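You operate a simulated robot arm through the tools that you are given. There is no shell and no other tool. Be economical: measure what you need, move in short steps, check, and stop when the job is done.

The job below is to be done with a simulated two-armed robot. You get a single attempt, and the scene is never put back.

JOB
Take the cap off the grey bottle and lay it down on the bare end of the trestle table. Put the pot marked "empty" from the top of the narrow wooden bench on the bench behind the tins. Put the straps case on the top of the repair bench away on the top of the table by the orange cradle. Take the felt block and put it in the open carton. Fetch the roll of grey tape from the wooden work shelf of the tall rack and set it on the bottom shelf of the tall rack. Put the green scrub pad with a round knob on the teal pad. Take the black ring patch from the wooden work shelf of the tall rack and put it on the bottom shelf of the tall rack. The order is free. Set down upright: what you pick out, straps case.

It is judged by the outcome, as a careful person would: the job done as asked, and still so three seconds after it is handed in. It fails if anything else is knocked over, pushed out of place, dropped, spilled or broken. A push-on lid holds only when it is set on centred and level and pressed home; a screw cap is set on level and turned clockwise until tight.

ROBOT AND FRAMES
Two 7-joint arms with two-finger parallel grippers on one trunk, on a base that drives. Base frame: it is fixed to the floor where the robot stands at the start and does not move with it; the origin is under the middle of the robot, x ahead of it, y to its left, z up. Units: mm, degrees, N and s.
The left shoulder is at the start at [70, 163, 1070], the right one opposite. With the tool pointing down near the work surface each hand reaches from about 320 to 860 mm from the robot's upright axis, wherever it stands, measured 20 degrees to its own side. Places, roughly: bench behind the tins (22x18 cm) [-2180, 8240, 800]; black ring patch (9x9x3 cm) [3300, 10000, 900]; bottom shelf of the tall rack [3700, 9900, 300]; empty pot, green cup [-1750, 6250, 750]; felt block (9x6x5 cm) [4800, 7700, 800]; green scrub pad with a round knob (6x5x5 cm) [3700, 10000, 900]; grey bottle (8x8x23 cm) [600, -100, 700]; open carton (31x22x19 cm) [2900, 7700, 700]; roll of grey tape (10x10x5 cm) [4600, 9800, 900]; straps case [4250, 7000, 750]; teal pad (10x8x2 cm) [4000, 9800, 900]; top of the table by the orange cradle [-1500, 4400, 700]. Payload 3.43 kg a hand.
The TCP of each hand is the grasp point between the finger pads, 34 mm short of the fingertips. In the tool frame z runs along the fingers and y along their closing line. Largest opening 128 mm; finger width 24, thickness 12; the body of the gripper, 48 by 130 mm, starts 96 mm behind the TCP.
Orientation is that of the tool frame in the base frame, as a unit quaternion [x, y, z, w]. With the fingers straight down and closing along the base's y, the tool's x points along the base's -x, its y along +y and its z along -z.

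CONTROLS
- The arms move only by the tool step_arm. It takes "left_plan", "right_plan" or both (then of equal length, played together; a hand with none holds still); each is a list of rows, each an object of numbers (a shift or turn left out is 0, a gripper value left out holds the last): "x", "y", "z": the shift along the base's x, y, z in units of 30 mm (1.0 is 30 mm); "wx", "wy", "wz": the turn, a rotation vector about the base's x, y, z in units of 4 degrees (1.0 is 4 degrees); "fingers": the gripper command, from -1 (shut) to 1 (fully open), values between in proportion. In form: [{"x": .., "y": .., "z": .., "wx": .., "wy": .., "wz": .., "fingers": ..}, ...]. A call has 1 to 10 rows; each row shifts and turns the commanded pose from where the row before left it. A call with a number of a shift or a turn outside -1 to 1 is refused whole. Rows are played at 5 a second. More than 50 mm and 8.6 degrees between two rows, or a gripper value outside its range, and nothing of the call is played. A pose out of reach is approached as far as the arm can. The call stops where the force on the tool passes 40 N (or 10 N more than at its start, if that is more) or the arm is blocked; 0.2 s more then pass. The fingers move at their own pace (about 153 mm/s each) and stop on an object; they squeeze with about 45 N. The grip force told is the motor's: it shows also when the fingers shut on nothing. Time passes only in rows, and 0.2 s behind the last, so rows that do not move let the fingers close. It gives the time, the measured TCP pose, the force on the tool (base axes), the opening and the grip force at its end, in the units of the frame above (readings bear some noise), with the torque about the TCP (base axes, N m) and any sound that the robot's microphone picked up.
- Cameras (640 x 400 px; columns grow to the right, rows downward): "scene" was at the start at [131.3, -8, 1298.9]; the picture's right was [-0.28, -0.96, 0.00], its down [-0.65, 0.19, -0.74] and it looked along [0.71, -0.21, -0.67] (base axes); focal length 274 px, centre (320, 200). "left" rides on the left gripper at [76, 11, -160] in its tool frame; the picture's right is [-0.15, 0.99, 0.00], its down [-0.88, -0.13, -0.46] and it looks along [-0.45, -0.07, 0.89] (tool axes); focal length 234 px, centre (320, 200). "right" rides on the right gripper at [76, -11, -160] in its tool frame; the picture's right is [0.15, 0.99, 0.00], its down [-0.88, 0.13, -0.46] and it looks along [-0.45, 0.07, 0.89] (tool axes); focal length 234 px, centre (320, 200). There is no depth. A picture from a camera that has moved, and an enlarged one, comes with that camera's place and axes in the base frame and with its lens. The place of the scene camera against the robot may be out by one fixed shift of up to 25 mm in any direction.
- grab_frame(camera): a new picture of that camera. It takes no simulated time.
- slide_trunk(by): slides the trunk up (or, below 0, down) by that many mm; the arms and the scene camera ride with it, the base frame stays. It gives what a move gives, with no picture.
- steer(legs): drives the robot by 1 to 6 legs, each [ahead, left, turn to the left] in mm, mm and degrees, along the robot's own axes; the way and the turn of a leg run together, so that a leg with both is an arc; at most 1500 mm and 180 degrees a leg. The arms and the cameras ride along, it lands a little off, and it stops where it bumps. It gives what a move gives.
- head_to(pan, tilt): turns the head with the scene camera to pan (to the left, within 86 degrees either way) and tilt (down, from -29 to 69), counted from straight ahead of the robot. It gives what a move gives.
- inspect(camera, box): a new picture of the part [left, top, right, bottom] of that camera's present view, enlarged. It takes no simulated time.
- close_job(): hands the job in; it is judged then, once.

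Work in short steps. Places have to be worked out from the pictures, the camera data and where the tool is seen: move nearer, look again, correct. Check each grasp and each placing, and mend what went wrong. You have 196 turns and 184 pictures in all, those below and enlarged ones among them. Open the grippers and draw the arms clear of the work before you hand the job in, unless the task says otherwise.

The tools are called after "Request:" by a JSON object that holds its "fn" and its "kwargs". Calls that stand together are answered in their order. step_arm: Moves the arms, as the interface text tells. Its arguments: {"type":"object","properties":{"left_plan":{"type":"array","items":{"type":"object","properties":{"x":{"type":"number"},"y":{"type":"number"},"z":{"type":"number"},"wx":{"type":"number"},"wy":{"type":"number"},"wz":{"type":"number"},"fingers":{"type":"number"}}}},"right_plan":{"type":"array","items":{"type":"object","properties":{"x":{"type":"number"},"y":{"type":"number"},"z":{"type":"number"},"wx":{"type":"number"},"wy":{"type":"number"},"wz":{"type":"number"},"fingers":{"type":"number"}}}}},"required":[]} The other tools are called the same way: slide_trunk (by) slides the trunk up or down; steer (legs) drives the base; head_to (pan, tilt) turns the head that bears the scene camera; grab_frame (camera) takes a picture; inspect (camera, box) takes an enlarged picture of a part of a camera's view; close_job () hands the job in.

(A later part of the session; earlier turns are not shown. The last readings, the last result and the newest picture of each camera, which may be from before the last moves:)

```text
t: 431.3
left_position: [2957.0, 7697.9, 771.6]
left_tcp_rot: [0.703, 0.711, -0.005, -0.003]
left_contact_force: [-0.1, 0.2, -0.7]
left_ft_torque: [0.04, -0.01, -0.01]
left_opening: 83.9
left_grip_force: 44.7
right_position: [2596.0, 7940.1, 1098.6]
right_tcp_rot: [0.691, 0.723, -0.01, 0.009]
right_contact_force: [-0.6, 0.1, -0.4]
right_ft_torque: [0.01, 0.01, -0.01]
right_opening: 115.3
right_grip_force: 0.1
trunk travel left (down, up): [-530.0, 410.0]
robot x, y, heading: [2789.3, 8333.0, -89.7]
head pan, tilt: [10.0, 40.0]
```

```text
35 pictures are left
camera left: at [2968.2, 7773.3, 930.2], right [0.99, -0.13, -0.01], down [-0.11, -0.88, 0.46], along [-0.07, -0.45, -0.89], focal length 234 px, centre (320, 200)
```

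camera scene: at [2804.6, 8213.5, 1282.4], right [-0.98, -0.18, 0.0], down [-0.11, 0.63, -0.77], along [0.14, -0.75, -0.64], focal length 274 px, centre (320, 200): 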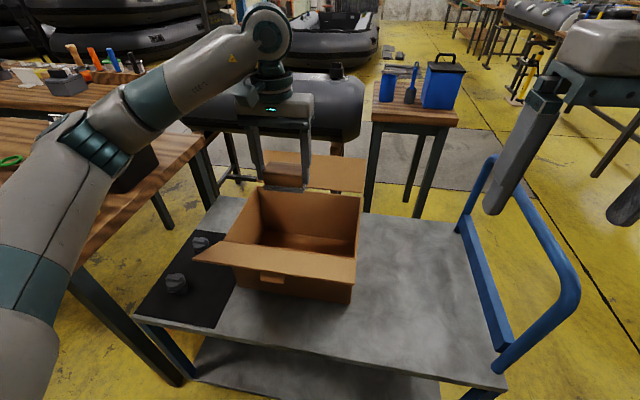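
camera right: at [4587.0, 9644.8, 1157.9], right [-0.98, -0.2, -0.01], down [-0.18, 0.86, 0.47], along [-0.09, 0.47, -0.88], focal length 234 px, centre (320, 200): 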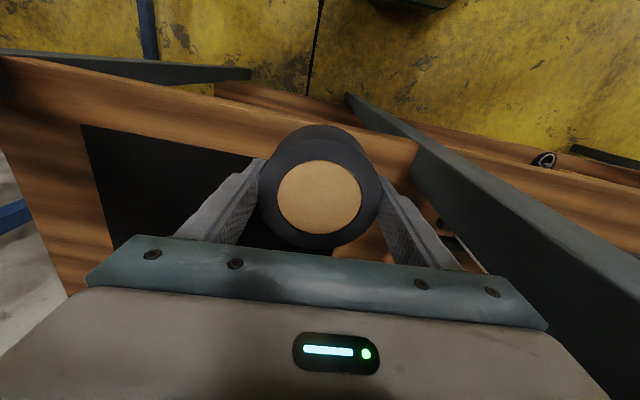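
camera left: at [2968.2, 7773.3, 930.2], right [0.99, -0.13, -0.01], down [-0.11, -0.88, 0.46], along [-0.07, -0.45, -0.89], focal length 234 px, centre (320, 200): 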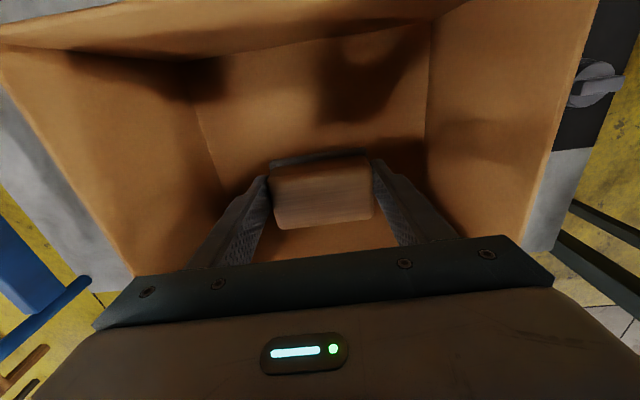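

Well inside. I descend further and creep to the bottom.

Request:
{"fn": "step_arm", "kwargs": {"left_plan": [{"z": -0.9}, {"z": -0.9}, {"z": -0.8}, {"z": -0.4}, {"z": -0.2}, {"z": -0.2}, {"z": -0.2}, {"z": -0.15}, {"z": -0.15}]}}

Request:
{"fn": "step_arm", "kwargs": {"left_plan": [{"z": -0.12}, {"z": -0.12}, {"z": -0.12}, {"z": -0.12}, {"z": -0.12}, {"z": -0.12}, {"z": -0.12}]}}

```text
t: 433.3
left_position: [2955.7, 7698.5, 659.0]
left_tcp_rot: [0.702, 0.712, -0.006, -0.003]
left_contact_force: [1.5, 2.1, 14.3]
left_ft_torque: [0.11, -0.74, 0.11]
left_opening: 83.9
left_grip_force: 45.0
right_position: [2594.6, 7941.6, 1099.6]
right_tcp_rot: [0.691, 0.723, -0.01, 0.009]
right_contact_force: [-0.4, -0.1, -0.8]
right_ft_torque: [0.0, 0.01, 0.02]
right_opening: 115.4
right_grip_force: 0.0
trunk travel left (down, up): [-530.0, 410.0]
robot x, y, heading: [2787.1, 8330.9, -89.9]
head pan, tilt: [10.0, 40.0]
```

```text
t: 433.9
left_position: [2955.0, 7697.8, 657.4]
left_tcp_rot: [0.702, 0.712, -0.009, -0.001]
left_contact_force: [0.2, 10.4, 24.0]
left_ft_torque: [0.62, -0.94, 0.39]
left_opening: 83.8
left_grip_force: 44.8
right_position: [2596.4, 7944.2, 1098.2]
right_tcp_rot: [0.691, 0.723, -0.01, 0.01]
right_contact_force: [-0.2, -0.4, -0.6]
right_ft_torque: [0.04, 0.02, 0.0]
right_opening: 115.2
right_grip_force: 0.0
trunk travel left (down, up): [-530.0, 410.0]
robot x, y, heading: [2790.3, 8328.6, -89.8]
head pan, tilt: [10.0, 40.0]
stopped in row 2 (left hand): the force on the tool passed its limit at 42 N (the readings are from after the stop); the commanded pose is now the measured one
```

Contact with the carton's floor. Release and rise straight out.

Request:
{"fn": "step_arm", "kwargs": {"left_plan": [{"z": 0.05, "fingers": 0.65}, {}, {"z": 0.4}, {"z": 1}, {"z": 1}, {"z": 1}, {"z": 1}, {"z": 1}, {"z": 1}, {"z": 1}]}}

Request:
{"fn": "step_arm", "kwargs": {"left_plan": [{"z": 1}, {"z": 1}, {"z": 1}, {"y": 1}, {"y": 1}, {"y": 1}, {"y": 1}]}}

Request:
{"fn": "grab_frame", "kwargs": {"camera": "left"}}

```text
t: 436.1
left_position: [2955.7, 7697.2, 878.6]
left_tcp_rot: [0.702, 0.712, -0.008, -0.002]
left_contact_force: [-0.7, -0.6, -0.2]
left_ft_torque: [-0.03, -0.01, 0.01]
left_opening: 105.5
left_grip_force: 0.1
right_position: [2595.3, 7942.6, 1099.2]
right_tcp_rot: [0.691, 0.722, -0.009, 0.009]
right_contact_force: [-1.0, 0.5, 0.7]
right_ft_torque: [0.0, -0.06, -0.02]
right_opening: 115.1
right_grip_force: 0.2
trunk travel left (down, up): [-530.0, 410.0]
robot x, y, heading: [2787.6, 8331.9, -89.8]
head pan, tilt: [10.0, 40.0]
```

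```text
t: 437.7
left_position: [2954.8, 7817.5, 967.4]
left_tcp_rot: [0.702, 0.712, -0.008, -0.001]
left_contact_force: [0.0, -0.2, 0.1]
left_ft_torque: [0.02, -0.02, 0.01]
left_opening: 105.8
left_grip_force: 0.1
right_position: [2594.4, 7941.7, 1098.3]
right_tcp_rot: [0.69, 0.723, -0.011, 0.01]
right_contact_force: [-0.9, 1.4, -0.4]
right_ft_torque: [-0.01, 0.01, 0.01]
right_opening: 115.8
right_grip_force: 0.1
trunk travel left (down, up): [-530.0, 410.0]
robot x, y, heading: [2788.8, 8329.4, -89.7]
head pan, tilt: [10.0, 40.0]
```

```text
34 pictures are left
camera left: at [2966.9, 7894.5, 1125.2], right [0.99, -0.13, -0.01], down [-0.11, -0.88, 0.46], along [-0.07, -0.46, -0.89], focal length 234 px, centre (320, 200)
```

left: 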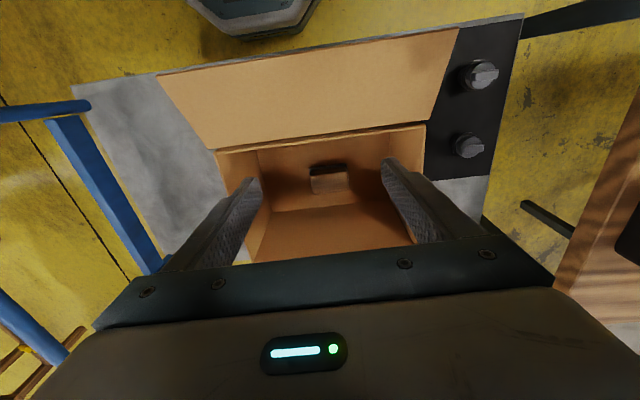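

Felt block is in the carton. Next the straps case; I'll go around to the far side of the repair bench. First raise the trunk, back off, and move to x≈1950.

Request:
{"fn": "slide_trunk", "kwargs": {"by": 250}}

Request:
{"fn": "steer", "kwargs": {"legs": [[-180, 0, 0], [0, -840, 0]]}}

Request:
{"fn": "head_to", "kwargs": {"pan": 0, "tilt": 25}}

Request:
{"fn": "grab_frame", "kwargs": {"camera": "scene"}}

```text
t: 440.3
left_position: [2954.5, 7816.4, 1216.3]
left_tcp_rot: [0.702, 0.712, -0.008, -0.002]
left_contact_force: [-0.2, -0.1, 0.4]
left_ft_torque: [-0.02, 0.01, 0.0]
left_opening: 105.8
left_grip_force: 0.1
right_position: [2596.0, 7940.8, 1348.4]
right_tcp_rot: [0.691, 0.723, -0.01, 0.009]
right_contact_force: [0.4, 1.0, 0.2]
right_ft_torque: [-0.03, 0.0, -0.02]
right_opening: 115.3
right_grip_force: 0.0
trunk travel left (down, up): [-780.0, 160.0]
robot x, y, heading: [2785.0, 8331.0, -89.7]
head pan, tilt: [10.0, 40.0]
```

```text
t: 445.9
left_position: [2107.5, 7997.2, 1216.0]
left_tcp_rot: [0.701, 0.713, -0.007, -0.003]
left_contact_force: [-0.2, -0.4, 0.8]
left_ft_torque: [-0.01, -0.02, 0.02]
left_opening: 105.7
left_grip_force: 0.1
right_position: [1748.9, 8121.2, 1348.3]
right_tcp_rot: [0.69, 0.724, -0.009, 0.009]
right_contact_force: [-0.2, 0.5, 0.7]
right_ft_torque: [0.0, -0.01, 0.02]
right_opening: 115.2
right_grip_force: 0.1
trunk travel left (down, up): [-780.0, 160.0]
robot x, y, heading: [1938.9, 8515.3, -89.5]
head pan, tilt: [10.0, 40.0]
```

```text
t: 446.7
left_position: [2105.9, 7996.9, 1217.5]
left_tcp_rot: [0.702, 0.713, -0.007, -0.002]
left_contact_force: [0.3, -0.3, -0.6]
left_ft_torque: [0.0, 0.0, -0.04]
left_opening: 105.9
left_grip_force: 0.0
right_position: [1747.3, 8120.5, 1347.9]
right_tcp_rot: [0.69, 0.724, -0.009, 0.009]
right_contact_force: [-0.2, -0.4, 0.0]
right_ft_torque: [-0.02, -0.04, 0.03]
right_opening: 115.2
right_grip_force: 0.1
trunk travel left (down, up): [-780.0, 160.0]
robot x, y, heading: [1937.9, 8509.4, -89.7]
head pan, tilt: [0.0, 25.0]
```

```text
33 pictures are left
camera scene: at [1940.9, 8385.1, 1555.6], right [-1.0, -0.01, 0.0], down [0.0, 0.42, -0.91], along [0.01, -0.91, -0.42], focal length 274 px, centre (320, 200)
```

scene: 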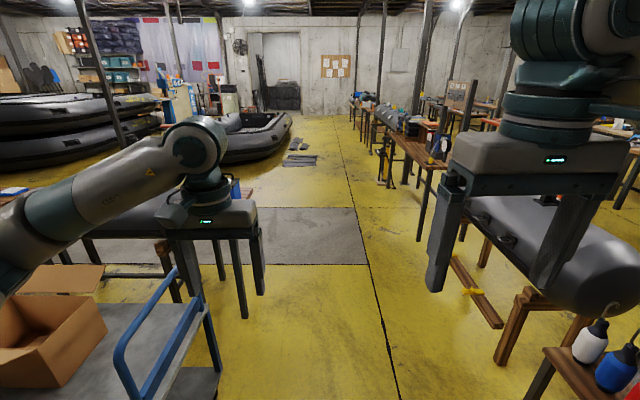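

The lane ahead is clear. I drive 2.4 m forward, then turn left to face +x and look.

Request:
{"fn": "steer", "kwargs": {"legs": [[1450, 0, 0], [900, 0, 0], [0, 0, 89.5]]}}

Request:
{"fn": "grab_frame", "kwargs": {"camera": "scene"}}

```text
t: 462.0
left_position: [2503.5, 6348.3, 1217.0]
left_tcp_rot: [-0.019, 1.0, -0.007, 0.003]
left_contact_force: [0.5, -0.4, -0.4]
left_ft_torque: [0.0, -0.02, -0.01]
left_opening: 105.5
left_grip_force: 0.1
right_position: [2386.8, 5986.2, 1348.3]
right_tcp_rot: [-0.035, 0.999, 0.0, 0.013]
right_contact_force: [0.8, 0.4, 0.4]
right_ft_torque: [0.03, -0.04, 0.0]
right_opening: 115.3
right_grip_force: 0.0
trunk travel left (down, up): [-780.0, 160.0]
robot x, y, heading: [1991.9, 6168.6, 1.3]
head pan, tilt: [0.0, 25.0]
```

```text
32 pictures are left
camera scene: at [2135.1, 6188.9, 1555.6], right [0.03, -1.0, 0.0], down [-0.42, -0.01, -0.91], along [0.91, 0.02, -0.42], focal length 274 px, centre (320, 200)
```

scene: 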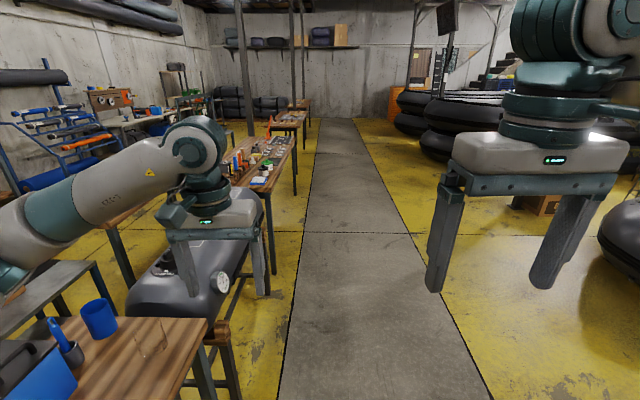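

The corridor is clear. I drive 2.13 m along it and turn left to face the repair bench.

Request:
{"fn": "steer", "kwargs": {"legs": [[1400, 0, -1], [720, 0, 0], [0, 0, 89.5]]}}

Request:
{"fn": "head_to", "kwargs": {"pan": 0, "tilt": 40}}

Request:
{"fn": "grab_frame", "kwargs": {"camera": "scene"}}

```text
t: 476.4
left_position: [3936.0, 6685.1, 1216.9]
left_tcp_rot: [0.719, -0.695, 0.002, -0.007]
left_contact_force: [-0.4, 1.2, 0.1]
left_ft_torque: [-0.01, 0.01, 0.04]
left_opening: 105.5
left_grip_force: 0.1
right_position: [4296.9, 6567.7, 1347.5]
right_tcp_rot: [0.729, -0.684, -0.009, -0.01]
right_contact_force: [0.2, -0.3, -0.4]
right_ft_torque: [0.02, 0.01, 0.03]
right_opening: 115.2
right_grip_force: 0.0
trunk travel left (down, up): [-780.0, 160.0]
robot x, y, heading: [4114.9, 6172.4, 91.0]
head pan, tilt: [0.0, 25.0]
```

```text
t: 477.2
left_position: [3935.0, 6685.8, 1216.9]
left_tcp_rot: [0.719, -0.695, 0.003, -0.007]
left_contact_force: [-0.2, -0.6, 0.3]
left_ft_torque: [0.02, 0.01, 0.03]
left_opening: 105.5
left_grip_force: 0.0
right_position: [4297.0, 6566.9, 1348.5]
right_tcp_rot: [0.729, -0.684, -0.009, -0.009]
right_contact_force: [0.1, -0.3, -0.1]
right_ft_torque: [0.0, 0.0, 0.0]
right_opening: 115.3
right_grip_force: 0.0
trunk travel left (down, up): [-780.0, 160.0]
robot x, y, heading: [4115.4, 6171.7, 91.3]
head pan, tilt: [0.0, 40.0]
```

```text
31 pictures are left
camera scene: at [4110.0, 6324.5, 1532.4], right [1.0, 0.02, 0.0], down [0.01, -0.64, -0.77], along [-0.02, 0.77, -0.64], focal length 274 px, centre (320, 200)
```

scene: 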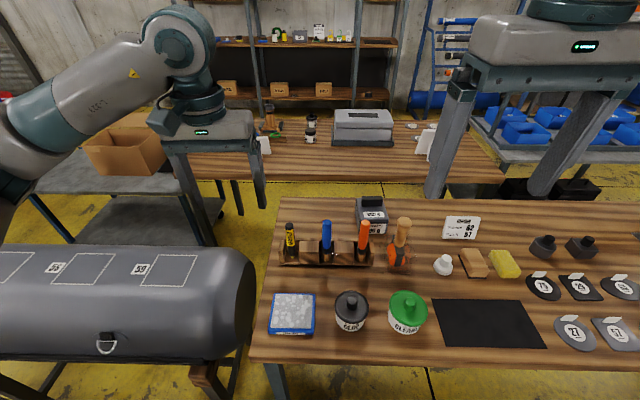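

Request:
{"fn": "inspect", "kwargs": {"camera": "scene", "box": [330, 180, 430, 250]}}

```text
5.71 times, centred on (380, 215) of scene
camera zoom: at [4110.0, 6324.5, 1532.4], right [1.0, 0.02, 0.0], down [0.01, -0.64, -0.77], along [-0.02, 0.77, -0.64], focal length 1566 px, centre (-23, 114)
```

zoom: 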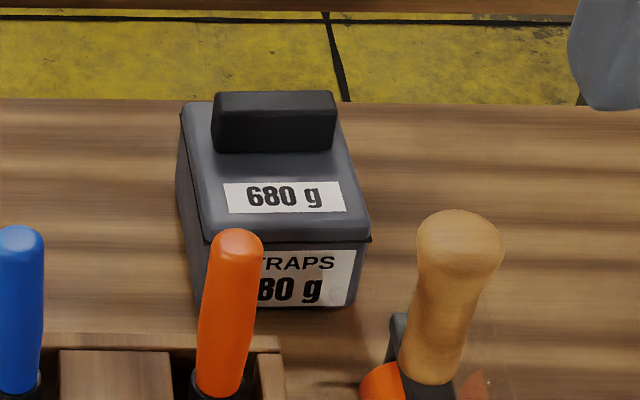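

Confirmed: STRAPS case, 680 g, with a black handle on top, at about (4286,7095), handle top z≈862. I drive 125 mm closer and bring the right hand above it.

Request:
{"fn": "steer", "kwargs": {"legs": [[125, 0, -1]]}}

Request:
{"fn": "step_arm", "kwargs": {"right_plan": [{"y": 1, "z": -0.6}, {"y": 1, "z": -0.6}, {"y": 1, "z": -0.6}, {"y": 1, "z": -0.6}, {"y": 1, "z": -0.6}, {"y": 1, "z": -0.6}, {"y": 1, "z": -0.6}, {"y": 1, "z": -0.6}, {"y": 1, "z": -0.6}, {"y": 1, "z": -0.6}]}}

Request:
{"fn": "grab_frame", "kwargs": {"camera": "right"}}

```text
t: 478.4
left_position: [3943.3, 6810.4, 1217.6]
left_tcp_rot: [0.712, -0.702, 0.002, -0.008]
left_contact_force: [-0.9, 1.0, -0.8]
left_ft_torque: [-0.01, -0.01, -0.01]
left_opening: 105.5
left_grip_force: 0.0
right_position: [4301.9, 6688.3, 1350.0]
right_tcp_rot: [0.724, -0.69, -0.009, -0.011]
right_contact_force: [0.5, -0.3, 0.4]
right_ft_torque: [-0.03, -0.01, -0.02]
right_opening: 115.3
right_grip_force: 0.0
trunk travel left (down, up): [-780.0, 160.0]
robot x, y, heading: [4111.5, 6303.2, 90.3]
head pan, tilt: [0.0, 40.0]
```

```text
t: 480.6
left_position: [3943.8, 6814.0, 1217.4]
left_tcp_rot: [0.713, -0.701, 0.002, -0.007]
left_contact_force: [-0.8, 0.8, 0.0]
left_ft_torque: [0.03, -0.03, 0.04]
left_opening: 105.7
left_grip_force: 0.0
right_position: [4304.3, 6987.2, 1167.6]
right_tcp_rot: [0.724, -0.69, -0.009, -0.009]
right_contact_force: [-0.4, 0.2, -0.7]
right_ft_torque: [-0.01, 0.01, -0.01]
right_opening: 115.1
right_grip_force: 0.2
trunk travel left (down, up): [-780.0, 160.0]
robot x, y, heading: [4113.2, 6295.7, 90.2]
head pan, tilt: [0.0, 40.0]
```

```text
29 pictures are left
camera right: at [4319.3, 6908.8, 1326.0], right [-0.98, -0.19, -0.01], down [-0.17, 0.86, 0.48], along [-0.09, 0.47, -0.88], focal length 234 px, centre (320, 200)
```

right: 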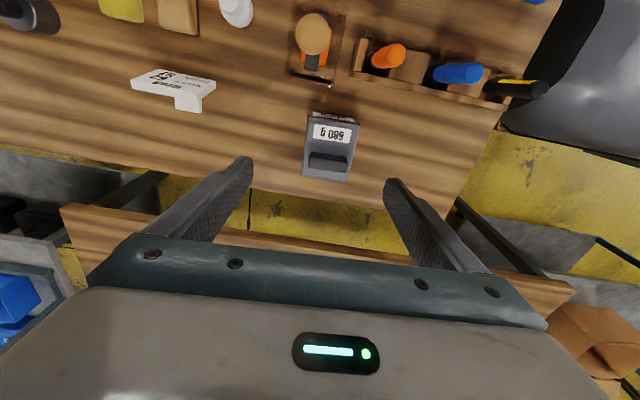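

Handle seen at about (4273,7068), square with the gripper. I move over it and descend to z≈985.

Request:
{"fn": "step_arm", "kwargs": {"right_plan": [{"x": -0.5, "y": 0.9, "z": -0.8}, {"x": -0.5, "y": 0.9, "z": -0.8}, {"y": 0.9, "z": -0.9}, {"z": -0.9}, {"z": -0.9}, {"z": -0.9}, {"z": -0.9}]}}

Request:
{"fn": "grab_frame", "kwargs": {"camera": "right"}}

```text
t: 482.2
left_position: [3943.6, 6813.7, 1217.3]
left_tcp_rot: [0.712, -0.702, 0.003, -0.007]
left_contact_force: [-0.4, 0.1, -0.4]
left_ft_torque: [-0.04, -0.02, -0.02]
left_opening: 105.8
left_grip_force: 0.0
right_position: [4272.1, 7070.1, 984.0]
right_tcp_rot: [0.723, -0.69, -0.009, -0.01]
right_contact_force: [-0.4, -0.1, -1.0]
right_ft_torque: [-0.03, 0.0, 0.03]
right_opening: 115.2
right_grip_force: 0.0
trunk travel left (down, up): [-780.0, 160.0]
robot x, y, heading: [4112.4, 6299.0, 90.3]
head pan, tilt: [0.0, 40.0]
```

```text
28 pictures are left
camera right: at [4287.8, 6991.7, 1143.3], right [-0.98, -0.19, 0.0], down [-0.17, 0.86, 0.48], along [-0.09, 0.47, -0.88], focal length 234 px, centre (320, 200)
```

right: 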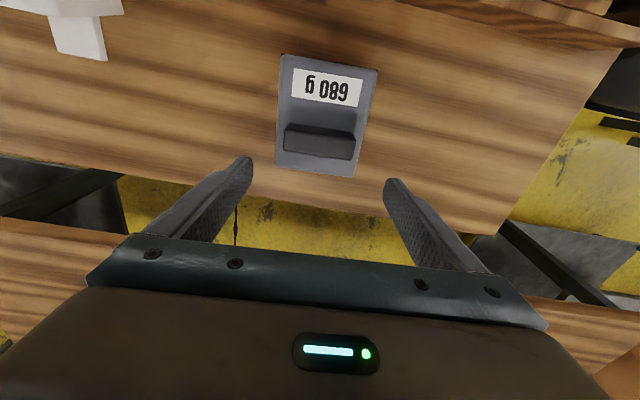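

Handle top now estimated z≈880, y≈7060. I adjust and descend to TCP 890, then check by picture.

Request:
{"fn": "step_arm", "kwargs": {"right_plan": [{"x": 0.1, "y": -0.3, "z": -0.8}, {"z": -0.9}, {"z": -0.8}, {"z": -0.6}]}}

Request:
{"fn": "grab_frame", "kwargs": {"camera": "right"}}

Request:
{"fn": "inspect", "kwargs": {"camera": "scene", "box": [300, 120, 450, 250]}}

```text
t: 483.2
left_position: [3944.9, 6813.1, 1216.7]
left_tcp_rot: [0.712, -0.702, 0.003, -0.007]
left_contact_force: [-0.3, 0.2, 0.8]
left_ft_torque: [0.01, -0.01, 0.0]
left_opening: 105.5
left_grip_force: 0.1
right_position: [4276.1, 7061.4, 892.2]
right_tcp_rot: [0.724, -0.69, -0.008, -0.01]
right_contact_force: [0.9, 0.5, -0.1]
right_ft_torque: [-0.02, -0.02, 0.0]
right_opening: 115.1
right_grip_force: 0.2
trunk travel left (down, up): [-780.0, 160.0]
robot x, y, heading: [4109.9, 6302.1, 90.1]
head pan, tilt: [0.0, 40.0]
```

```text
27 pictures are left
camera right: at [4291.4, 6982.3, 1050.5], right [-0.98, -0.19, -0.01], down [-0.17, 0.86, 0.48], along [-0.09, 0.47, -0.88], focal length 234 px, centre (320, 200)
```

right: 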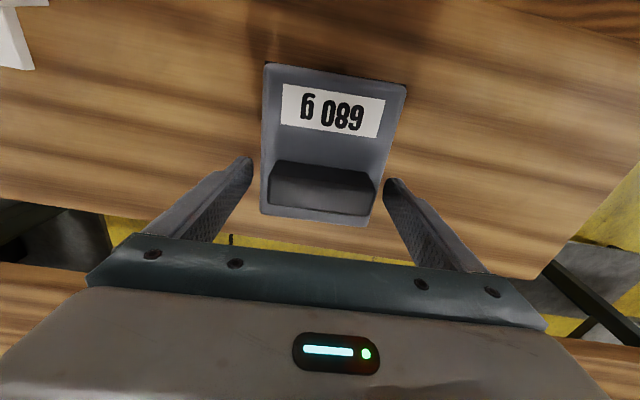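

```text
3.08 times, centred on (375, 185) of scene
camera zoom: at [4111.0, 6449.1, 1532.3], right [1.0, 0.0, 0.0], down [0.0, -0.64, -0.77], along [0.0, 0.77, -0.64], focal length 843 px, centre (151, 246)
```

zoom: 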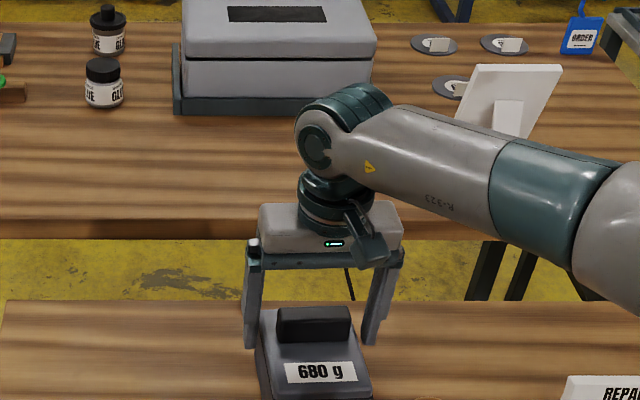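

Tips are ~19 mm below the handle's top. I go 5 mm lower and close on the handle.

Request:
{"fn": "step_arm", "kwargs": {"right_plan": [{"z": -0.17}, {"fingers": 0.5}, {"fingers": -1}, {}, {}]}}

Request:
{"fn": "step_arm", "kwargs": {"right_plan": [{"z": 0.3}, {"z": 0.7}, {"z": 1}, {"z": 1}]}}

Request:
{"fn": "inspect", "kwargs": {"camera": "scene", "box": [300, 100, 450, 230]}}

```text
t: 484.4
left_position: [3943.5, 6814.0, 1216.0]
left_tcp_rot: [0.713, -0.701, 0.003, -0.008]
left_contact_force: [0.3, 0.2, -0.2]
left_ft_torque: [-0.01, 0.0, 0.01]
left_opening: 105.7
left_grip_force: 0.1
right_position: [4275.9, 7061.3, 887.0]
right_tcp_rot: [0.723, -0.691, -0.009, -0.01]
right_contact_force: [2.2, -0.4, -0.4]
right_ft_torque: [0.13, -0.51, -0.08]
right_opening: 99.8
right_grip_force: 44.7
trunk travel left (down, up): [-780.0, 160.0]
robot x, y, heading: [4108.6, 6298.8, 90.0]
head pan, tilt: [0.0, 40.0]
```

```text
t: 485.4
left_position: [3941.4, 6812.8, 1216.2]
left_tcp_rot: [0.713, -0.701, 0.003, -0.007]
left_contact_force: [-1.1, -0.1, 0.0]
left_ft_torque: [0.02, 0.01, -0.01]
left_opening: 105.8
left_grip_force: 0.2
right_position: [4274.8, 7061.4, 977.1]
right_tcp_rot: [0.723, -0.691, -0.009, -0.01]
right_contact_force: [-0.2, -0.9, -6.3]
right_ft_torque: [0.16, 0.02, -0.02]
right_opening: 99.5
right_grip_force: 45.0
trunk travel left (down, up): [-780.0, 160.0]
robot x, y, heading: [4109.6, 6297.0, 90.3]
head pan, tilt: [0.0, 40.0]
```

```text
3.08 times, centred on (375, 165) of scene
camera zoom: at [4110.5, 6449.0, 1532.2], right [1.0, 0.01, 0.0], down [0.0, -0.64, -0.77], along [0.0, 0.77, -0.64], focal length 843 px, centre (151, 308)
```

zoom: 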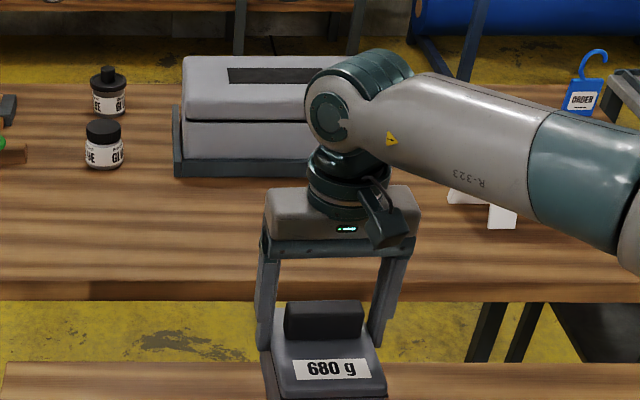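

The case is lifted (fingers on its upper body, 6 N weight). I lift it high over the tools, retract, and back off.

Request:
{"fn": "step_arm", "kwargs": {"right_plan": [{"z": 1}, {"z": 1}, {"z": 1}, {"z": 1}, {"z": 1}, {"z": 1}, {"z": 1}, {"z": 1}, {"y": -0.8}, {"y": -0.8}]}}

Request:
{"fn": "step_arm", "kwargs": {"right_plan": [{"y": -1}, {"y": -1}, {"y": -1}, {"y": -1}, {"y": -1}, {"y": -1}, {"y": -1}, {"y": -1}, {"y": -1}, {"y": -1}]}}

Request:
{"fn": "steer", "kwargs": {"legs": [[-140, 0, 0], [0, 0, 90], [1450, 0, 0], [650, 0, 0]]}}

Request:
{"fn": "head_to", "kwargs": {"pan": -5, "tilt": 22}}

Request:
{"fn": "grab_frame", "kwargs": {"camera": "scene"}}

```text
t: 487.6
left_position: [3944.8, 6812.7, 1218.5]
left_tcp_rot: [0.713, -0.702, 0.002, -0.007]
left_contact_force: [-0.9, -0.1, -0.3]
left_ft_torque: [0.05, 0.03, 0.0]
left_opening: 105.6
left_grip_force: 0.1
right_position: [4277.9, 7011.7, 1217.7]
right_tcp_rot: [0.724, -0.69, -0.009, -0.009]
right_contact_force: [-0.2, -0.4, -6.7]
right_ft_torque: [0.13, 0.0, 0.03]
right_opening: 99.6
right_grip_force: 45.2
trunk travel left (down, up): [-780.0, 160.0]
robot x, y, heading: [4112.6, 6294.3, 90.6]
head pan, tilt: [0.0, 40.0]
```

```text
t: 489.8
left_position: [3943.0, 6813.2, 1216.8]
left_tcp_rot: [0.713, -0.701, 0.002, -0.009]
left_contact_force: [-0.3, -0.7, -0.6]
left_ft_torque: [0.02, 0.0, -0.02]
left_opening: 105.6
left_grip_force: 0.0
right_position: [4276.0, 6713.0, 1215.1]
right_tcp_rot: [0.724, -0.69, -0.009, -0.01]
right_contact_force: [-0.8, 0.7, -6.0]
right_ft_torque: [0.15, 0.0, -0.04]
right_opening: 99.8
right_grip_force: 44.9
trunk travel left (down, up): [-780.0, 160.0]
robot x, y, heading: [4108.8, 6299.8, 90.4]
head pan, tilt: [0.0, 40.0]
```

```text
t: 504.9
left_position: [1519.5, 6005.0, 1216.2]
left_tcp_rot: [1.0, 0.002, -0.004, -0.007]
left_contact_force: [0.1, -0.3, 0.2]
left_ft_torque: [0.0, -0.02, 0.03]
left_opening: 105.9
left_grip_force: 0.0
right_position: [1621.3, 6337.3, 1215.6]
right_tcp_rot: [1.0, 0.017, -0.014, -0.001]
right_contact_force: [-0.1, 0.2, -7.6]
right_ft_torque: [-0.02, 0.12, 0.02]
right_opening: 99.8
right_grip_force: 44.7
trunk travel left (down, up): [-780.0, 160.0]
robot x, y, heading: [2038.0, 6165.4, 179.8]
head pan, tilt: [0.0, 40.0]
```

```text
t: 505.7
left_position: [1518.1, 6005.3, 1216.2]
left_tcp_rot: [1.0, 0.002, -0.004, -0.007]
left_contact_force: [0.9, 0.2, 0.4]
left_ft_torque: [0.0, -0.01, 0.02]
left_opening: 105.4
left_grip_force: 0.2
right_position: [1620.3, 6337.5, 1215.1]
right_tcp_rot: [1.0, 0.017, -0.013, 0.0]
right_contact_force: [-0.9, 0.3, -6.3]
right_ft_torque: [0.0, 0.1, 0.01]
right_opening: 99.6
right_grip_force: 45.5
trunk travel left (down, up): [-780.0, 160.0]
robot x, y, heading: [2032.2, 6163.9, 179.7]
head pan, tilt: [-5.0, 22.0]
```

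```text
24 pictures are left
camera scene: at [1892.3, 6190.6, 1560.3], right [0.09, 1.0, 0.0], down [0.37, -0.04, -0.93], along [-0.92, 0.09, -0.38], focal length 274 px, centre (320, 200)
```

scene: 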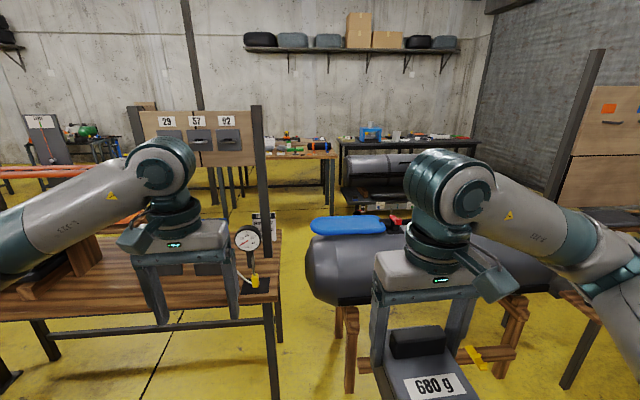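

The gap here (≈400 mm) is too narrow, so I take the known way back by the wall. I retract the left hand a bit, turn to face +y and drive up the lane.

Request:
{"fn": "step_arm", "kwargs": {"left_plan": [{"x": 1}, {"x": 1}, {"x": 1}, {"x": 0.8}]}}

Request:
{"fn": "steer", "kwargs": {"legs": [[90, 0, 0], [0, 0, -89.7], [1450, 0, 0], [900, 0, 0]]}}

Request:
{"fn": "steer", "kwargs": {"legs": [[0, 300, 0], [1030, 0, 0]]}}

```text
t: 506.7
left_position: [1633.8, 6006.1, 1217.2]
left_tcp_rot: [1.0, 0.001, -0.005, -0.007]
left_contact_force: [0.1, -0.1, -0.7]
left_ft_torque: [-0.03, 0.0, 0.0]
left_opening: 105.5
left_grip_force: 0.0
right_position: [1620.7, 6337.3, 1215.2]
right_tcp_rot: [1.0, 0.017, -0.014, 0.0]
right_contact_force: [-0.2, 0.8, -6.3]
right_ft_torque: [0.0, 0.11, 0.0]
right_opening: 99.4
right_grip_force: 44.6
trunk travel left (down, up): [-780.0, 160.0]
robot x, y, heading: [2034.0, 6166.4, 179.5]
head pan, tilt: [-5.0, 22.0]
```

```text
t: 522.8
left_position: [1913.5, 8935.0, 1216.6]
left_tcp_rot: [-0.686, 0.727, -0.002, 0.008]
left_contact_force: [-0.4, 0.3, -1.4]
left_ft_torque: [-0.02, -0.01, 0.0]
left_opening: 105.8
left_grip_force: 0.2
right_position: [2243.1, 8928.0, 1215.1]
right_tcp_rot: [-0.697, 0.717, 0.009, 0.011]
right_contact_force: [-0.9, 0.1, -6.7]
right_ft_torque: [0.14, -0.01, -0.05]
right_opening: 99.7
right_grip_force: 45.2
trunk travel left (down, up): [-780.0, 160.0]
robot x, y, heading: [2046.2, 8523.5, 86.0]
head pan, tilt: [-5.0, 22.0]
```

```text
t: 529.7
left_position: [1705.0, 9968.6, 1217.3]
left_tcp_rot: [-0.679, 0.734, -0.003, 0.008]
left_contact_force: [-0.1, -0.6, 0.4]
left_ft_torque: [0.01, -0.04, 0.01]
left_opening: 105.4
left_grip_force: 0.0
right_position: [2035.2, 9953.9, 1216.1]
right_tcp_rot: [-0.692, 0.722, 0.008, 0.01]
right_contact_force: [0.0, -0.4, -6.5]
right_ft_torque: [0.11, 0.0, 0.02]
right_opening: 99.6
right_grip_force: 44.7
trunk travel left (down, up): [-780.0, 160.0]
robot x, y, heading: [1835.6, 9554.2, 85.3]
head pan, tilt: [-5.0, 22.0]
```

At (1835,9554), heading 85°. I straighten to 90° and strafe left through the narrow part in stages.

Request:
{"fn": "steer", "kwargs": {"legs": [[0, 0, 4.9], [0, 750, 0]]}}

Request:
{"fn": "steer", "kwargs": {"legs": [[0, 700, 0]]}}

Request:
{"fn": "steer", "kwargs": {"legs": [[0, 800, 0]]}}

```text
t: 534.2
left_position: [931.8, 9959.4, 1218.3]
left_tcp_rot: [0.709, -0.706, 0.003, -0.007]
left_contact_force: [0.6, 0.2, -1.3]
left_ft_torque: [0.02, 0.0, 0.02]
left_opening: 105.5
left_grip_force: 0.1
right_position: [1262.5, 9970.5, 1214.0]
right_tcp_rot: [0.719, -0.695, -0.01, -0.009]
right_contact_force: [-0.1, -0.2, -6.4]
right_ft_torque: [0.1, 0.01, 0.0]
right_opening: 99.6
right_grip_force: 45.0
trunk travel left (down, up): [-780.0, 160.0]
robot x, y, heading: [1092.3, 9555.7, 89.7]
head pan, tilt: [-5.0, 22.0]
```

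```text
t: 538.0
left_position: [233.5, 9960.0, 1217.0]
left_tcp_rot: [0.71, -0.704, 0.002, -0.008]
left_contact_force: [-0.7, 0.0, -0.1]
left_ft_torque: [0.0, -0.02, -0.01]
left_opening: 105.6
left_grip_force: 0.1
right_position: [562.7, 9974.3, 1214.6]
right_tcp_rot: [0.721, -0.692, -0.009, -0.009]
right_contact_force: [-0.6, -0.3, -6.7]
right_ft_torque: [0.08, 0.0, -0.02]
right_opening: 99.8
right_grip_force: 45.0
trunk travel left (down, up): [-780.0, 160.0]
robot x, y, heading: [391.6, 9559.5, 90.0]
head pan, tilt: [-5.0, 22.0]
```

```text
t: 542.2
left_position: [-544.5, 9970.3, 1217.4]
left_tcp_rot: [-0.704, 0.71, -0.003, 0.007]
left_contact_force: [-0.3, 0.4, -0.3]
left_ft_torque: [0.03, 0.04, 0.01]
left_opening: 105.7
left_grip_force: 0.1
right_position: [-213.1, 9979.7, 1215.9]
right_tcp_rot: [0.716, -0.698, -0.009, -0.01]
right_contact_force: [-0.7, -0.1, -6.9]
right_ft_torque: [0.13, 0.01, 0.02]
right_opening: 99.6
right_grip_force: 44.4
trunk travel left (down, up): [-780.0, 160.0]
robot x, y, heading: [-389.7, 9566.3, 89.1]
head pan, tilt: [-5.0, 22.0]
```

Back in the aisle. I back from the door, turn to face −x and strafe down the aisle to y≈4600.

Request:
{"fn": "steer", "kwargs": {"legs": [[-270, 60, 0], [0, 0, 90.5], [0, 1450, 0], [0, 1450, 0]]}}

Request:
{"fn": "steer", "kwargs": {"legs": [[0, 1450, 0], [0, 300, 0]]}}

Request:
{"fn": "head_to", "kwargs": {"pan": 10, "tilt": 35}}

Request:
{"fn": "grab_frame", "kwargs": {"camera": "scene"}}

```text
t: 561.7
left_position: [-844.2, 6214.6, 1217.9]
left_tcp_rot: [1.0, 0.007, -0.004, -0.007]
left_contact_force: [1.1, -1.2, 0.2]
left_ft_torque: [0.02, 0.0, 0.0]
left_opening: 105.4
left_grip_force: 0.0
right_position: [-860.2, 6545.3, 1216.2]
right_tcp_rot: [1.0, 0.024, -0.012, -0.001]
right_contact_force: [0.1, 0.7, -7.0]
right_ft_torque: [-0.03, 0.14, 0.0]
right_opening: 99.6
right_grip_force: 45.0
trunk travel left (down, up): [-780.0, 160.0]
robot x, y, heading: [-440.5, 6379.0, -179.9]
head pan, tilt: [-5.0, 22.0]
```

```text
t: 570.7
left_position: [-856.8, 4451.8, 1218.1]
left_tcp_rot: [1.0, -0.002, -0.004, -0.007]
left_contact_force: [-0.3, -0.1, 1.0]
left_ft_torque: [0.0, 0.01, 0.03]
left_opening: 105.6
left_grip_force: 0.0
right_position: [-867.6, 4782.4, 1213.9]
right_tcp_rot: [1.0, 0.014, -0.013, -0.001]
right_contact_force: [1.0, -0.5, -6.5]
right_ft_torque: [-0.01, 0.13, 0.01]
right_opening: 99.7
right_grip_force: 45.4
trunk travel left (down, up): [-780.0, 160.0]
robot x, y, heading: [-454.1, 4607.7, 179.1]
head pan, tilt: [-5.0, 22.0]
```

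```text
t: 571.5
left_position: [-856.7, 4449.2, 1217.5]
left_tcp_rot: [1.0, -0.001, -0.003, -0.008]
left_contact_force: [-0.4, 0.5, 0.5]
left_ft_torque: [0.02, 0.0, 0.01]
left_opening: 105.6
left_grip_force: 0.2
right_position: [-867.7, 4780.3, 1215.0]
right_tcp_rot: [1.0, 0.014, -0.013, 0.0]
right_contact_force: [-0.4, 0.0, -7.9]
right_ft_torque: [0.01, 0.15, -0.03]
right_opening: 99.6
right_grip_force: 45.2
trunk travel left (down, up): [-780.0, 160.0]
robot x, y, heading: [-459.1, 4607.8, 179.2]
head pan, tilt: [10.0, 35.0]
```

```text
23 pictures are left
camera scene: at [-590.6, 4608.1, 1539.9], right [-0.16, 0.99, 0.0], down [0.57, 0.09, -0.82], along [-0.81, -0.13, -0.57], focal length 274 px, centre (320, 200)
```

scene: 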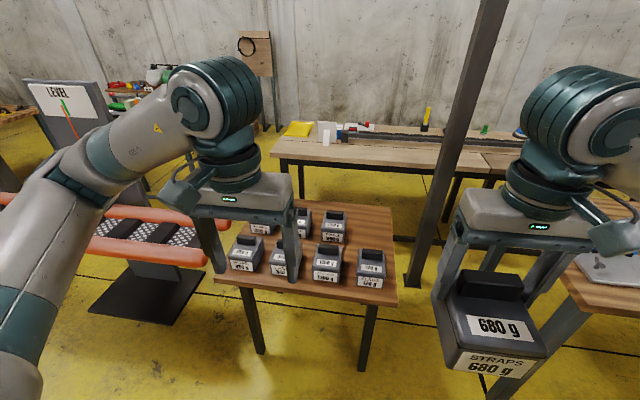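

Request:
{"fn": "inspect", "kwargs": {"camera": "scene", "box": [205, 190, 415, 320]}}

Request:
{"fn": "grab_frame", "kwargs": {"camera": "left"}}

```text
3.05 times, centred on (310, 255) of scene
camera zoom: at [-590.6, 4608.1, 1539.9], right [-0.16, 0.99, 0.0], down [0.57, 0.09, -0.82], along [-0.81, -0.13, -0.57], focal length 835 px, centre (350, 32)
```

zoom: 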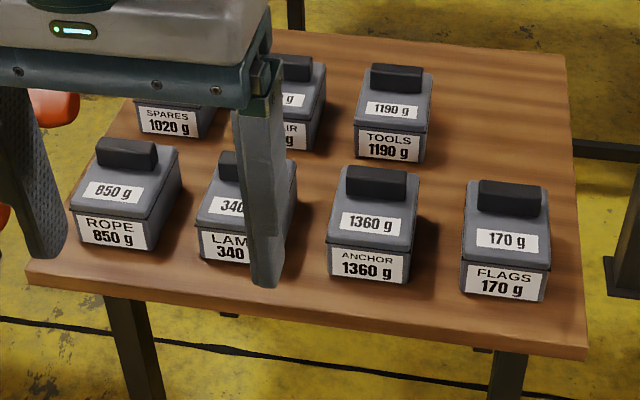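

```text
21 pictures are left
camera left: at [-780.5, 4434.5, 1375.0], right [-0.15, -0.99, -0.01], down [-0.88, 0.13, 0.46], along [-0.46, 0.08, -0.89], focal length 234 px, centre (320, 200)
```

left: 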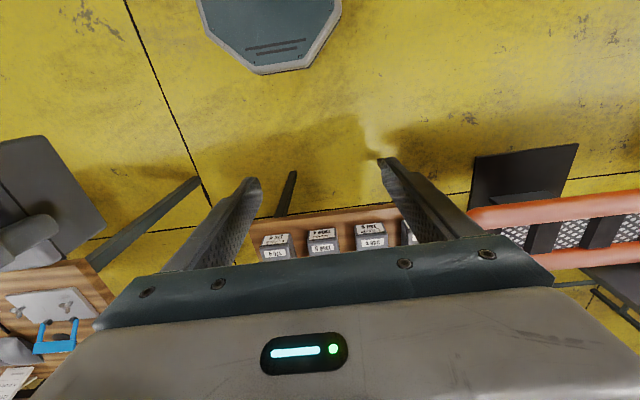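

The free slot is beside TOOLS, behind FLAGS: target handle point ≈(-1600,4692); cases' tops ≈ z 735. I drive in close, lower the trunk 200, and extend the right hand over the slot.

Request:
{"fn": "steer", "kwargs": {"legs": [[465, 85, 0.6]]}}

Request:
{"fn": "slide_trunk", "kwargs": {"by": -180}}

Request:
{"fn": "step_arm", "kwargs": {"right_plan": [{"x": -0.9}, {"x": -0.9}, {"x": -0.9}, {"x": -0.9}, {"x": -0.9}, {"x": -0.9}, {"x": -0.9}]}}

Request:
{"fn": "grab_frame", "kwargs": {"camera": "right"}}

Request:
{"fn": "grab_frame", "kwargs": {"camera": "scene"}}

```text
t: 574.3
left_position: [-1319.2, 4367.8, 1218.6]
left_tcp_rot: [1.0, 0.001, -0.005, -0.006]
left_contact_force: [0.8, 0.0, -0.1]
left_ft_torque: [-0.03, 0.04, 0.0]
left_opening: 105.8
left_grip_force: 0.2
right_position: [-1330.0, 4698.1, 1215.2]
right_tcp_rot: [1.0, 0.017, -0.015, -0.001]
right_contact_force: [-0.6, -0.4, -7.7]
right_ft_torque: [-0.03, 0.1, -0.01]
right_opening: 99.6
right_grip_force: 45.0
trunk travel left (down, up): [-780.0, 160.0]
robot x, y, heading: [-915.0, 4526.1, 179.4]
head pan, tilt: [10.0, 35.0]
```

```text
t: 576.3
left_position: [-1319.9, 4367.1, 1036.8]
left_tcp_rot: [1.0, 0.001, -0.004, -0.007]
left_contact_force: [-0.2, 0.6, -0.9]
left_ft_torque: [-0.01, -0.02, 0.0]
left_opening: 105.5
left_grip_force: 0.1
right_position: [-1330.2, 4697.5, 1034.8]
right_tcp_rot: [1.0, 0.017, -0.013, 0.0]
right_contact_force: [0.3, -0.6, -6.3]
right_ft_torque: [0.01, 0.09, -0.02]
right_opening: 99.6
right_grip_force: 45.5
trunk travel left (down, up): [-600.0, 340.0]
robot x, y, heading: [-915.6, 4524.0, 179.8]
head pan, tilt: [10.0, 35.0]
```

```text
t: 577.9
left_position: [-1319.8, 4367.4, 1036.5]
left_tcp_rot: [1.0, 0.001, -0.003, -0.007]
left_contact_force: [0.1, 0.5, 0.6]
left_ft_torque: [0.0, -0.01, 0.02]
left_opening: 105.7
left_grip_force: 0.1
right_position: [-1521.8, 4698.1, 1035.2]
right_tcp_rot: [1.0, 0.017, -0.012, 0.0]
right_contact_force: [0.0, 0.4, -6.1]
right_ft_torque: [-0.01, 0.12, -0.02]
right_opening: 99.8
right_grip_force: 44.9
trunk travel left (down, up): [-600.0, 340.0]
robot x, y, heading: [-915.6, 4523.5, 179.3]
head pan, tilt: [10.0, 35.0]
```

```text
20 pictures are left
camera right: at [-1440.9, 4712.7, 1194.2], right [0.18, -0.98, -0.01], down [-0.86, -0.16, 0.48], along [-0.47, -0.08, -0.88], focal length 234 px, centre (320, 200)
```

right: 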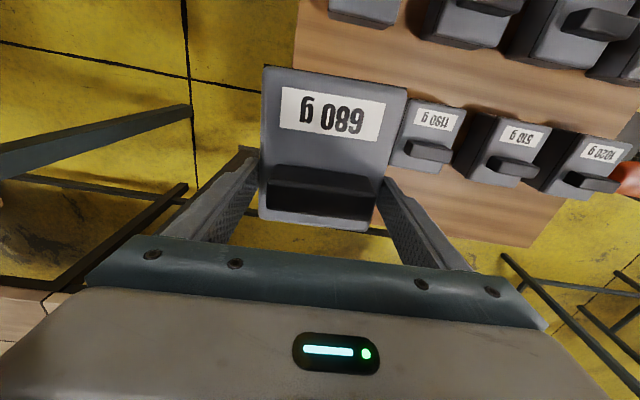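

```text
19 pictures are left
camera scene: at [-1054.6, 4527.3, 1359.7], right [-0.17, 0.99, 0.0], down [0.57, 0.1, -0.82], along [-0.81, -0.14, -0.57], focal length 274 px, centre (320, 200)
```

scene: 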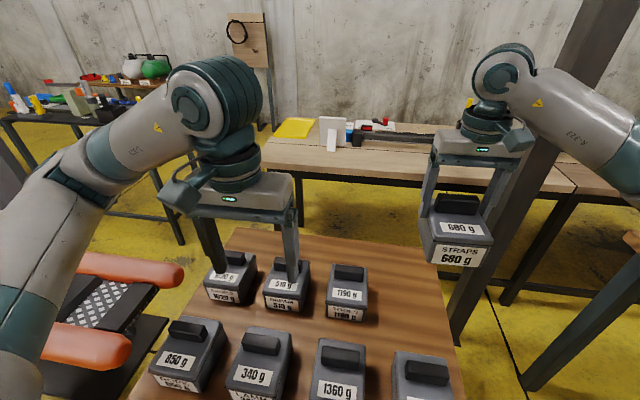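

Re-triangulating: TOOLS handle ≈(-1524,4516), top z≈805, table ≈690, right edge y≈4761. The slot's handle point is ≈(-1521,4673). I shift y −25 and lower to TCP≈870.

Request:
{"fn": "step_arm", "kwargs": {"right_plan": [{"y": -0.84, "z": -0.3}, {"z": -0.9}, {"z": -0.9}, {"z": -0.9}, {"z": -0.9}, {"z": -0.9}]}}

Request:
{"fn": "inspect", "kwargs": {"camera": "scene", "box": [280, 180, 520, 380]}}

```text
t: 579.3
left_position: [-1320.0, 4366.4, 1036.6]
left_tcp_rot: [1.0, 0.001, -0.004, -0.007]
left_contact_force: [-0.1, 0.1, 0.8]
left_ft_torque: [-0.01, -0.01, -0.01]
left_opening: 105.5
left_grip_force: 0.0
right_position: [-1520.0, 4671.1, 890.4]
right_tcp_rot: [1.0, 0.017, -0.013, 0.0]
right_contact_force: [-0.7, 0.8, -6.9]
right_ft_torque: [-0.02, 0.11, 0.02]
right_opening: 99.6
right_grip_force: 45.3
trunk travel left (down, up): [-600.0, 340.0]
robot x, y, heading: [-917.9, 4526.2, 179.5]
head pan, tilt: [10.0, 35.0]
```

```text
2.00 times, centred on (400, 280) of scene
camera zoom: at [-1054.3, 4527.7, 1359.8], right [-0.17, 0.99, 0.0], down [0.57, 0.09, -0.82], along [-0.81, -0.14, -0.57], focal length 548 px, centre (160, 40)
```

zoom: 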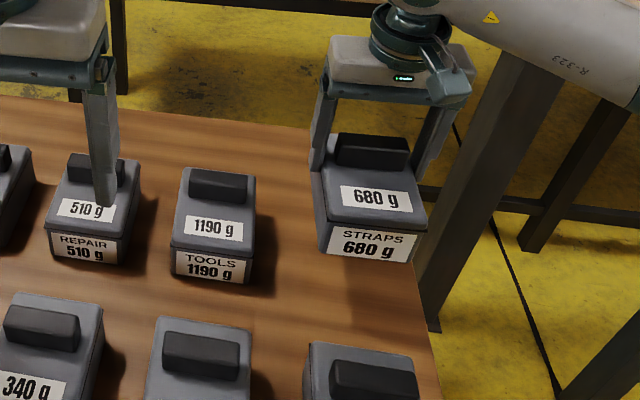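

Case hangs about 60 mm above its slot, with margin to the edge ~30 mm; I shift 12 mm inward and lower, creeping at the end.

Request:
{"fn": "step_arm", "kwargs": {"right_plan": [{"y": -0.4}, {"z": -0.6}, {"z": -0.5}, {"z": -0.2}, {"z": -0.15}, {"z": -0.15}, {"z": -0.12}, {"z": -0.12}, {"z": -0.12}]}}

Request:
{"fn": "step_arm", "kwargs": {"right_plan": [{"z": -0.1}, {"z": -0.1}, {"z": -0.1}, {"z": -0.1}, {"z": -0.1}, {"z": -0.1}, {"z": -0.1}, {"z": -0.1}]}}

Request:
{"fn": "inspect", "kwargs": {"camera": "scene", "box": [280, 180, 520, 380]}}

```text
t: 581.3
left_position: [-1320.6, 4367.0, 1037.7]
left_tcp_rot: [1.0, 0.001, -0.003, -0.007]
left_contact_force: [-0.8, 0.3, 0.4]
left_ft_torque: [0.0, 0.02, 0.01]
left_opening: 105.5
left_grip_force: 0.1
right_position: [-1520.2, 4661.9, 832.6]
right_tcp_rot: [1.0, 0.017, -0.013, 0.0]
right_contact_force: [-0.1, 0.2, -6.1]
right_ft_torque: [0.01, 0.08, -0.02]
right_opening: 99.7
right_grip_force: 45.1
trunk travel left (down, up): [-600.0, 340.0]
robot x, y, heading: [-918.2, 4528.5, 179.6]
head pan, tilt: [10.0, 35.0]
```

```text
t: 583.1
left_position: [-1320.1, 4366.7, 1037.7]
left_tcp_rot: [1.0, 0.001, -0.004, -0.007]
left_contact_force: [0.0, -0.4, 0.2]
left_ft_torque: [0.0, 0.02, -0.01]
left_opening: 105.5
left_grip_force: 0.0
right_position: [-1520.3, 4661.1, 807.5]
right_tcp_rot: [1.0, 0.017, -0.013, -0.001]
right_contact_force: [-0.5, 0.3, -7.8]
right_ft_torque: [-0.03, 0.15, 0.03]
right_opening: 99.6
right_grip_force: 45.0
trunk travel left (down, up): [-600.0, 340.0]
robot x, y, heading: [-917.5, 4525.3, 179.4]
head pan, tilt: [10.0, 35.0]
```

```text
2.00 times, centred on (400, 280) of scene
camera zoom: at [-1053.9, 4527.6, 1359.8], right [-0.17, 0.99, 0.0], down [0.57, 0.1, -0.82], along [-0.81, -0.14, -0.57], focal length 548 px, centre (160, 40)
```

zoom: 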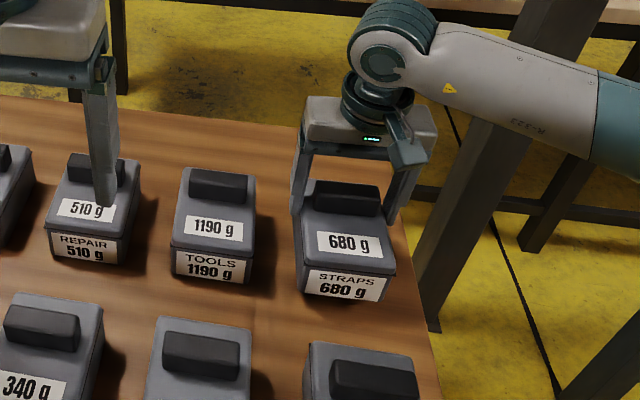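

Still a couple of cm up (no contact). Continue creeping down.

Request:
{"fn": "step_arm", "kwargs": {"right_plan": [{"z": -0.12}, {"z": -0.12}, {"z": -0.12}, {"z": -0.12}, {"z": -0.12}, {"z": -0.12}, {"z": -0.12}, {"z": -0.12}]}}

Request:
{"fn": "step_arm", "kwargs": {"right_plan": [{"z": -0.1}, {"z": -0.1}, {"z": -0.1}, {"z": -0.1}, {"z": -0.1}, {"z": -0.1}, {"z": -0.1}, {"z": -0.1}]}}

```text
t: 585.0
left_position: [-1318.3, 4367.1, 1037.3]
left_tcp_rot: [1.0, 0.0, -0.006, -0.008]
left_contact_force: [-0.5, -0.2, 0.2]
left_ft_torque: [0.0, -0.01, -0.02]
left_opening: 105.9
left_grip_force: 0.0
right_position: [-1521.3, 4660.7, 786.5]
right_tcp_rot: [1.0, 0.015, -0.02, 0.0]
right_contact_force: [5.0, 0.8, 19.4]
right_ft_torque: [0.78, -0.57, -0.07]
right_opening: 99.5
right_grip_force: 45.4
trunk travel left (down, up): [-600.0, 340.0]
robot x, y, heading: [-916.7, 4528.3, 179.5]
head pan, tilt: [10.0, 35.0]
stopped in row 8 (right hand): the force on the tool passed its limit at 41 N (the readings are from after the stop); the commanded pose is now the measured one
```

```text
t: 585.5
left_position: [-1317.5, 4367.2, 1037.7]
left_tcp_rot: [1.0, 0.0, -0.005, -0.008]
left_contact_force: [-0.5, 0.9, -0.1]
left_ft_torque: [-0.02, -0.01, 0.0]
left_opening: 105.6
left_grip_force: 0.1
right_position: [-1524.9, 4661.3, 785.8]
right_tcp_rot: [1.0, 0.015, -0.023, 0.001]
right_contact_force: [8.2, 1.2, 20.6]
right_ft_torque: [0.76, 0.47, -0.24]
right_opening: 99.6
right_grip_force: 45.1
trunk travel left (down, up): [-600.0, 340.0]
robot x, y, heading: [-922.3, 4521.5, 179.5]
head pan, tilt: [10.0, 35.0]
stopped in row 2 (right hand): the force on the tool passed its limit at 40 N (the readings are from after the stop); the commanded pose is now the measured one
```

On the table. I ease 1 mm, open, and rise straight up.

Request:
{"fn": "step_arm", "kwargs": {"right_plan": [{"z": 0.04}, {"fingers": 0.75}, {}, {"z": 0.3}, {"z": 0.6}, {"z": 1}, {"z": 1}, {"z": 1}]}}

Request:
{"fn": "inspect", "kwargs": {"camera": "scene", "box": [280, 180, 520, 380]}}

```text
t: 587.3
left_position: [-1318.0, 4366.9, 1037.7]
left_tcp_rot: [1.0, 0.001, -0.004, -0.007]
left_contact_force: [0.1, -0.4, -1.0]
left_ft_torque: [0.03, 0.01, 0.01]
left_opening: 105.4
left_grip_force: 0.1
right_position: [-1524.9, 4661.1, 901.6]
right_tcp_rot: [1.0, 0.016, -0.022, 0.0]
right_contact_force: [-0.4, 0.5, -0.5]
right_ft_torque: [0.01, -0.04, 0.0]
right_opening: 111.7
right_grip_force: 0.1
trunk travel left (down, up): [-600.0, 340.0]
robot x, y, heading: [-916.6, 4528.6, 179.5]
head pan, tilt: [10.0, 35.0]
```

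```text
2.00 times, centred on (400, 280) of scene
camera zoom: at [-1052.7, 4527.4, 1359.9], right [-0.17, 0.99, 0.0], down [0.57, 0.1, -0.82], along [-0.81, -0.14, -0.57], focal length 548 px, centre (160, 40)
```

zoom: 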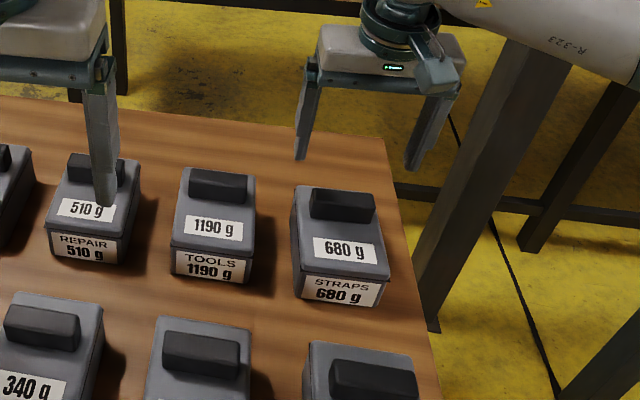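

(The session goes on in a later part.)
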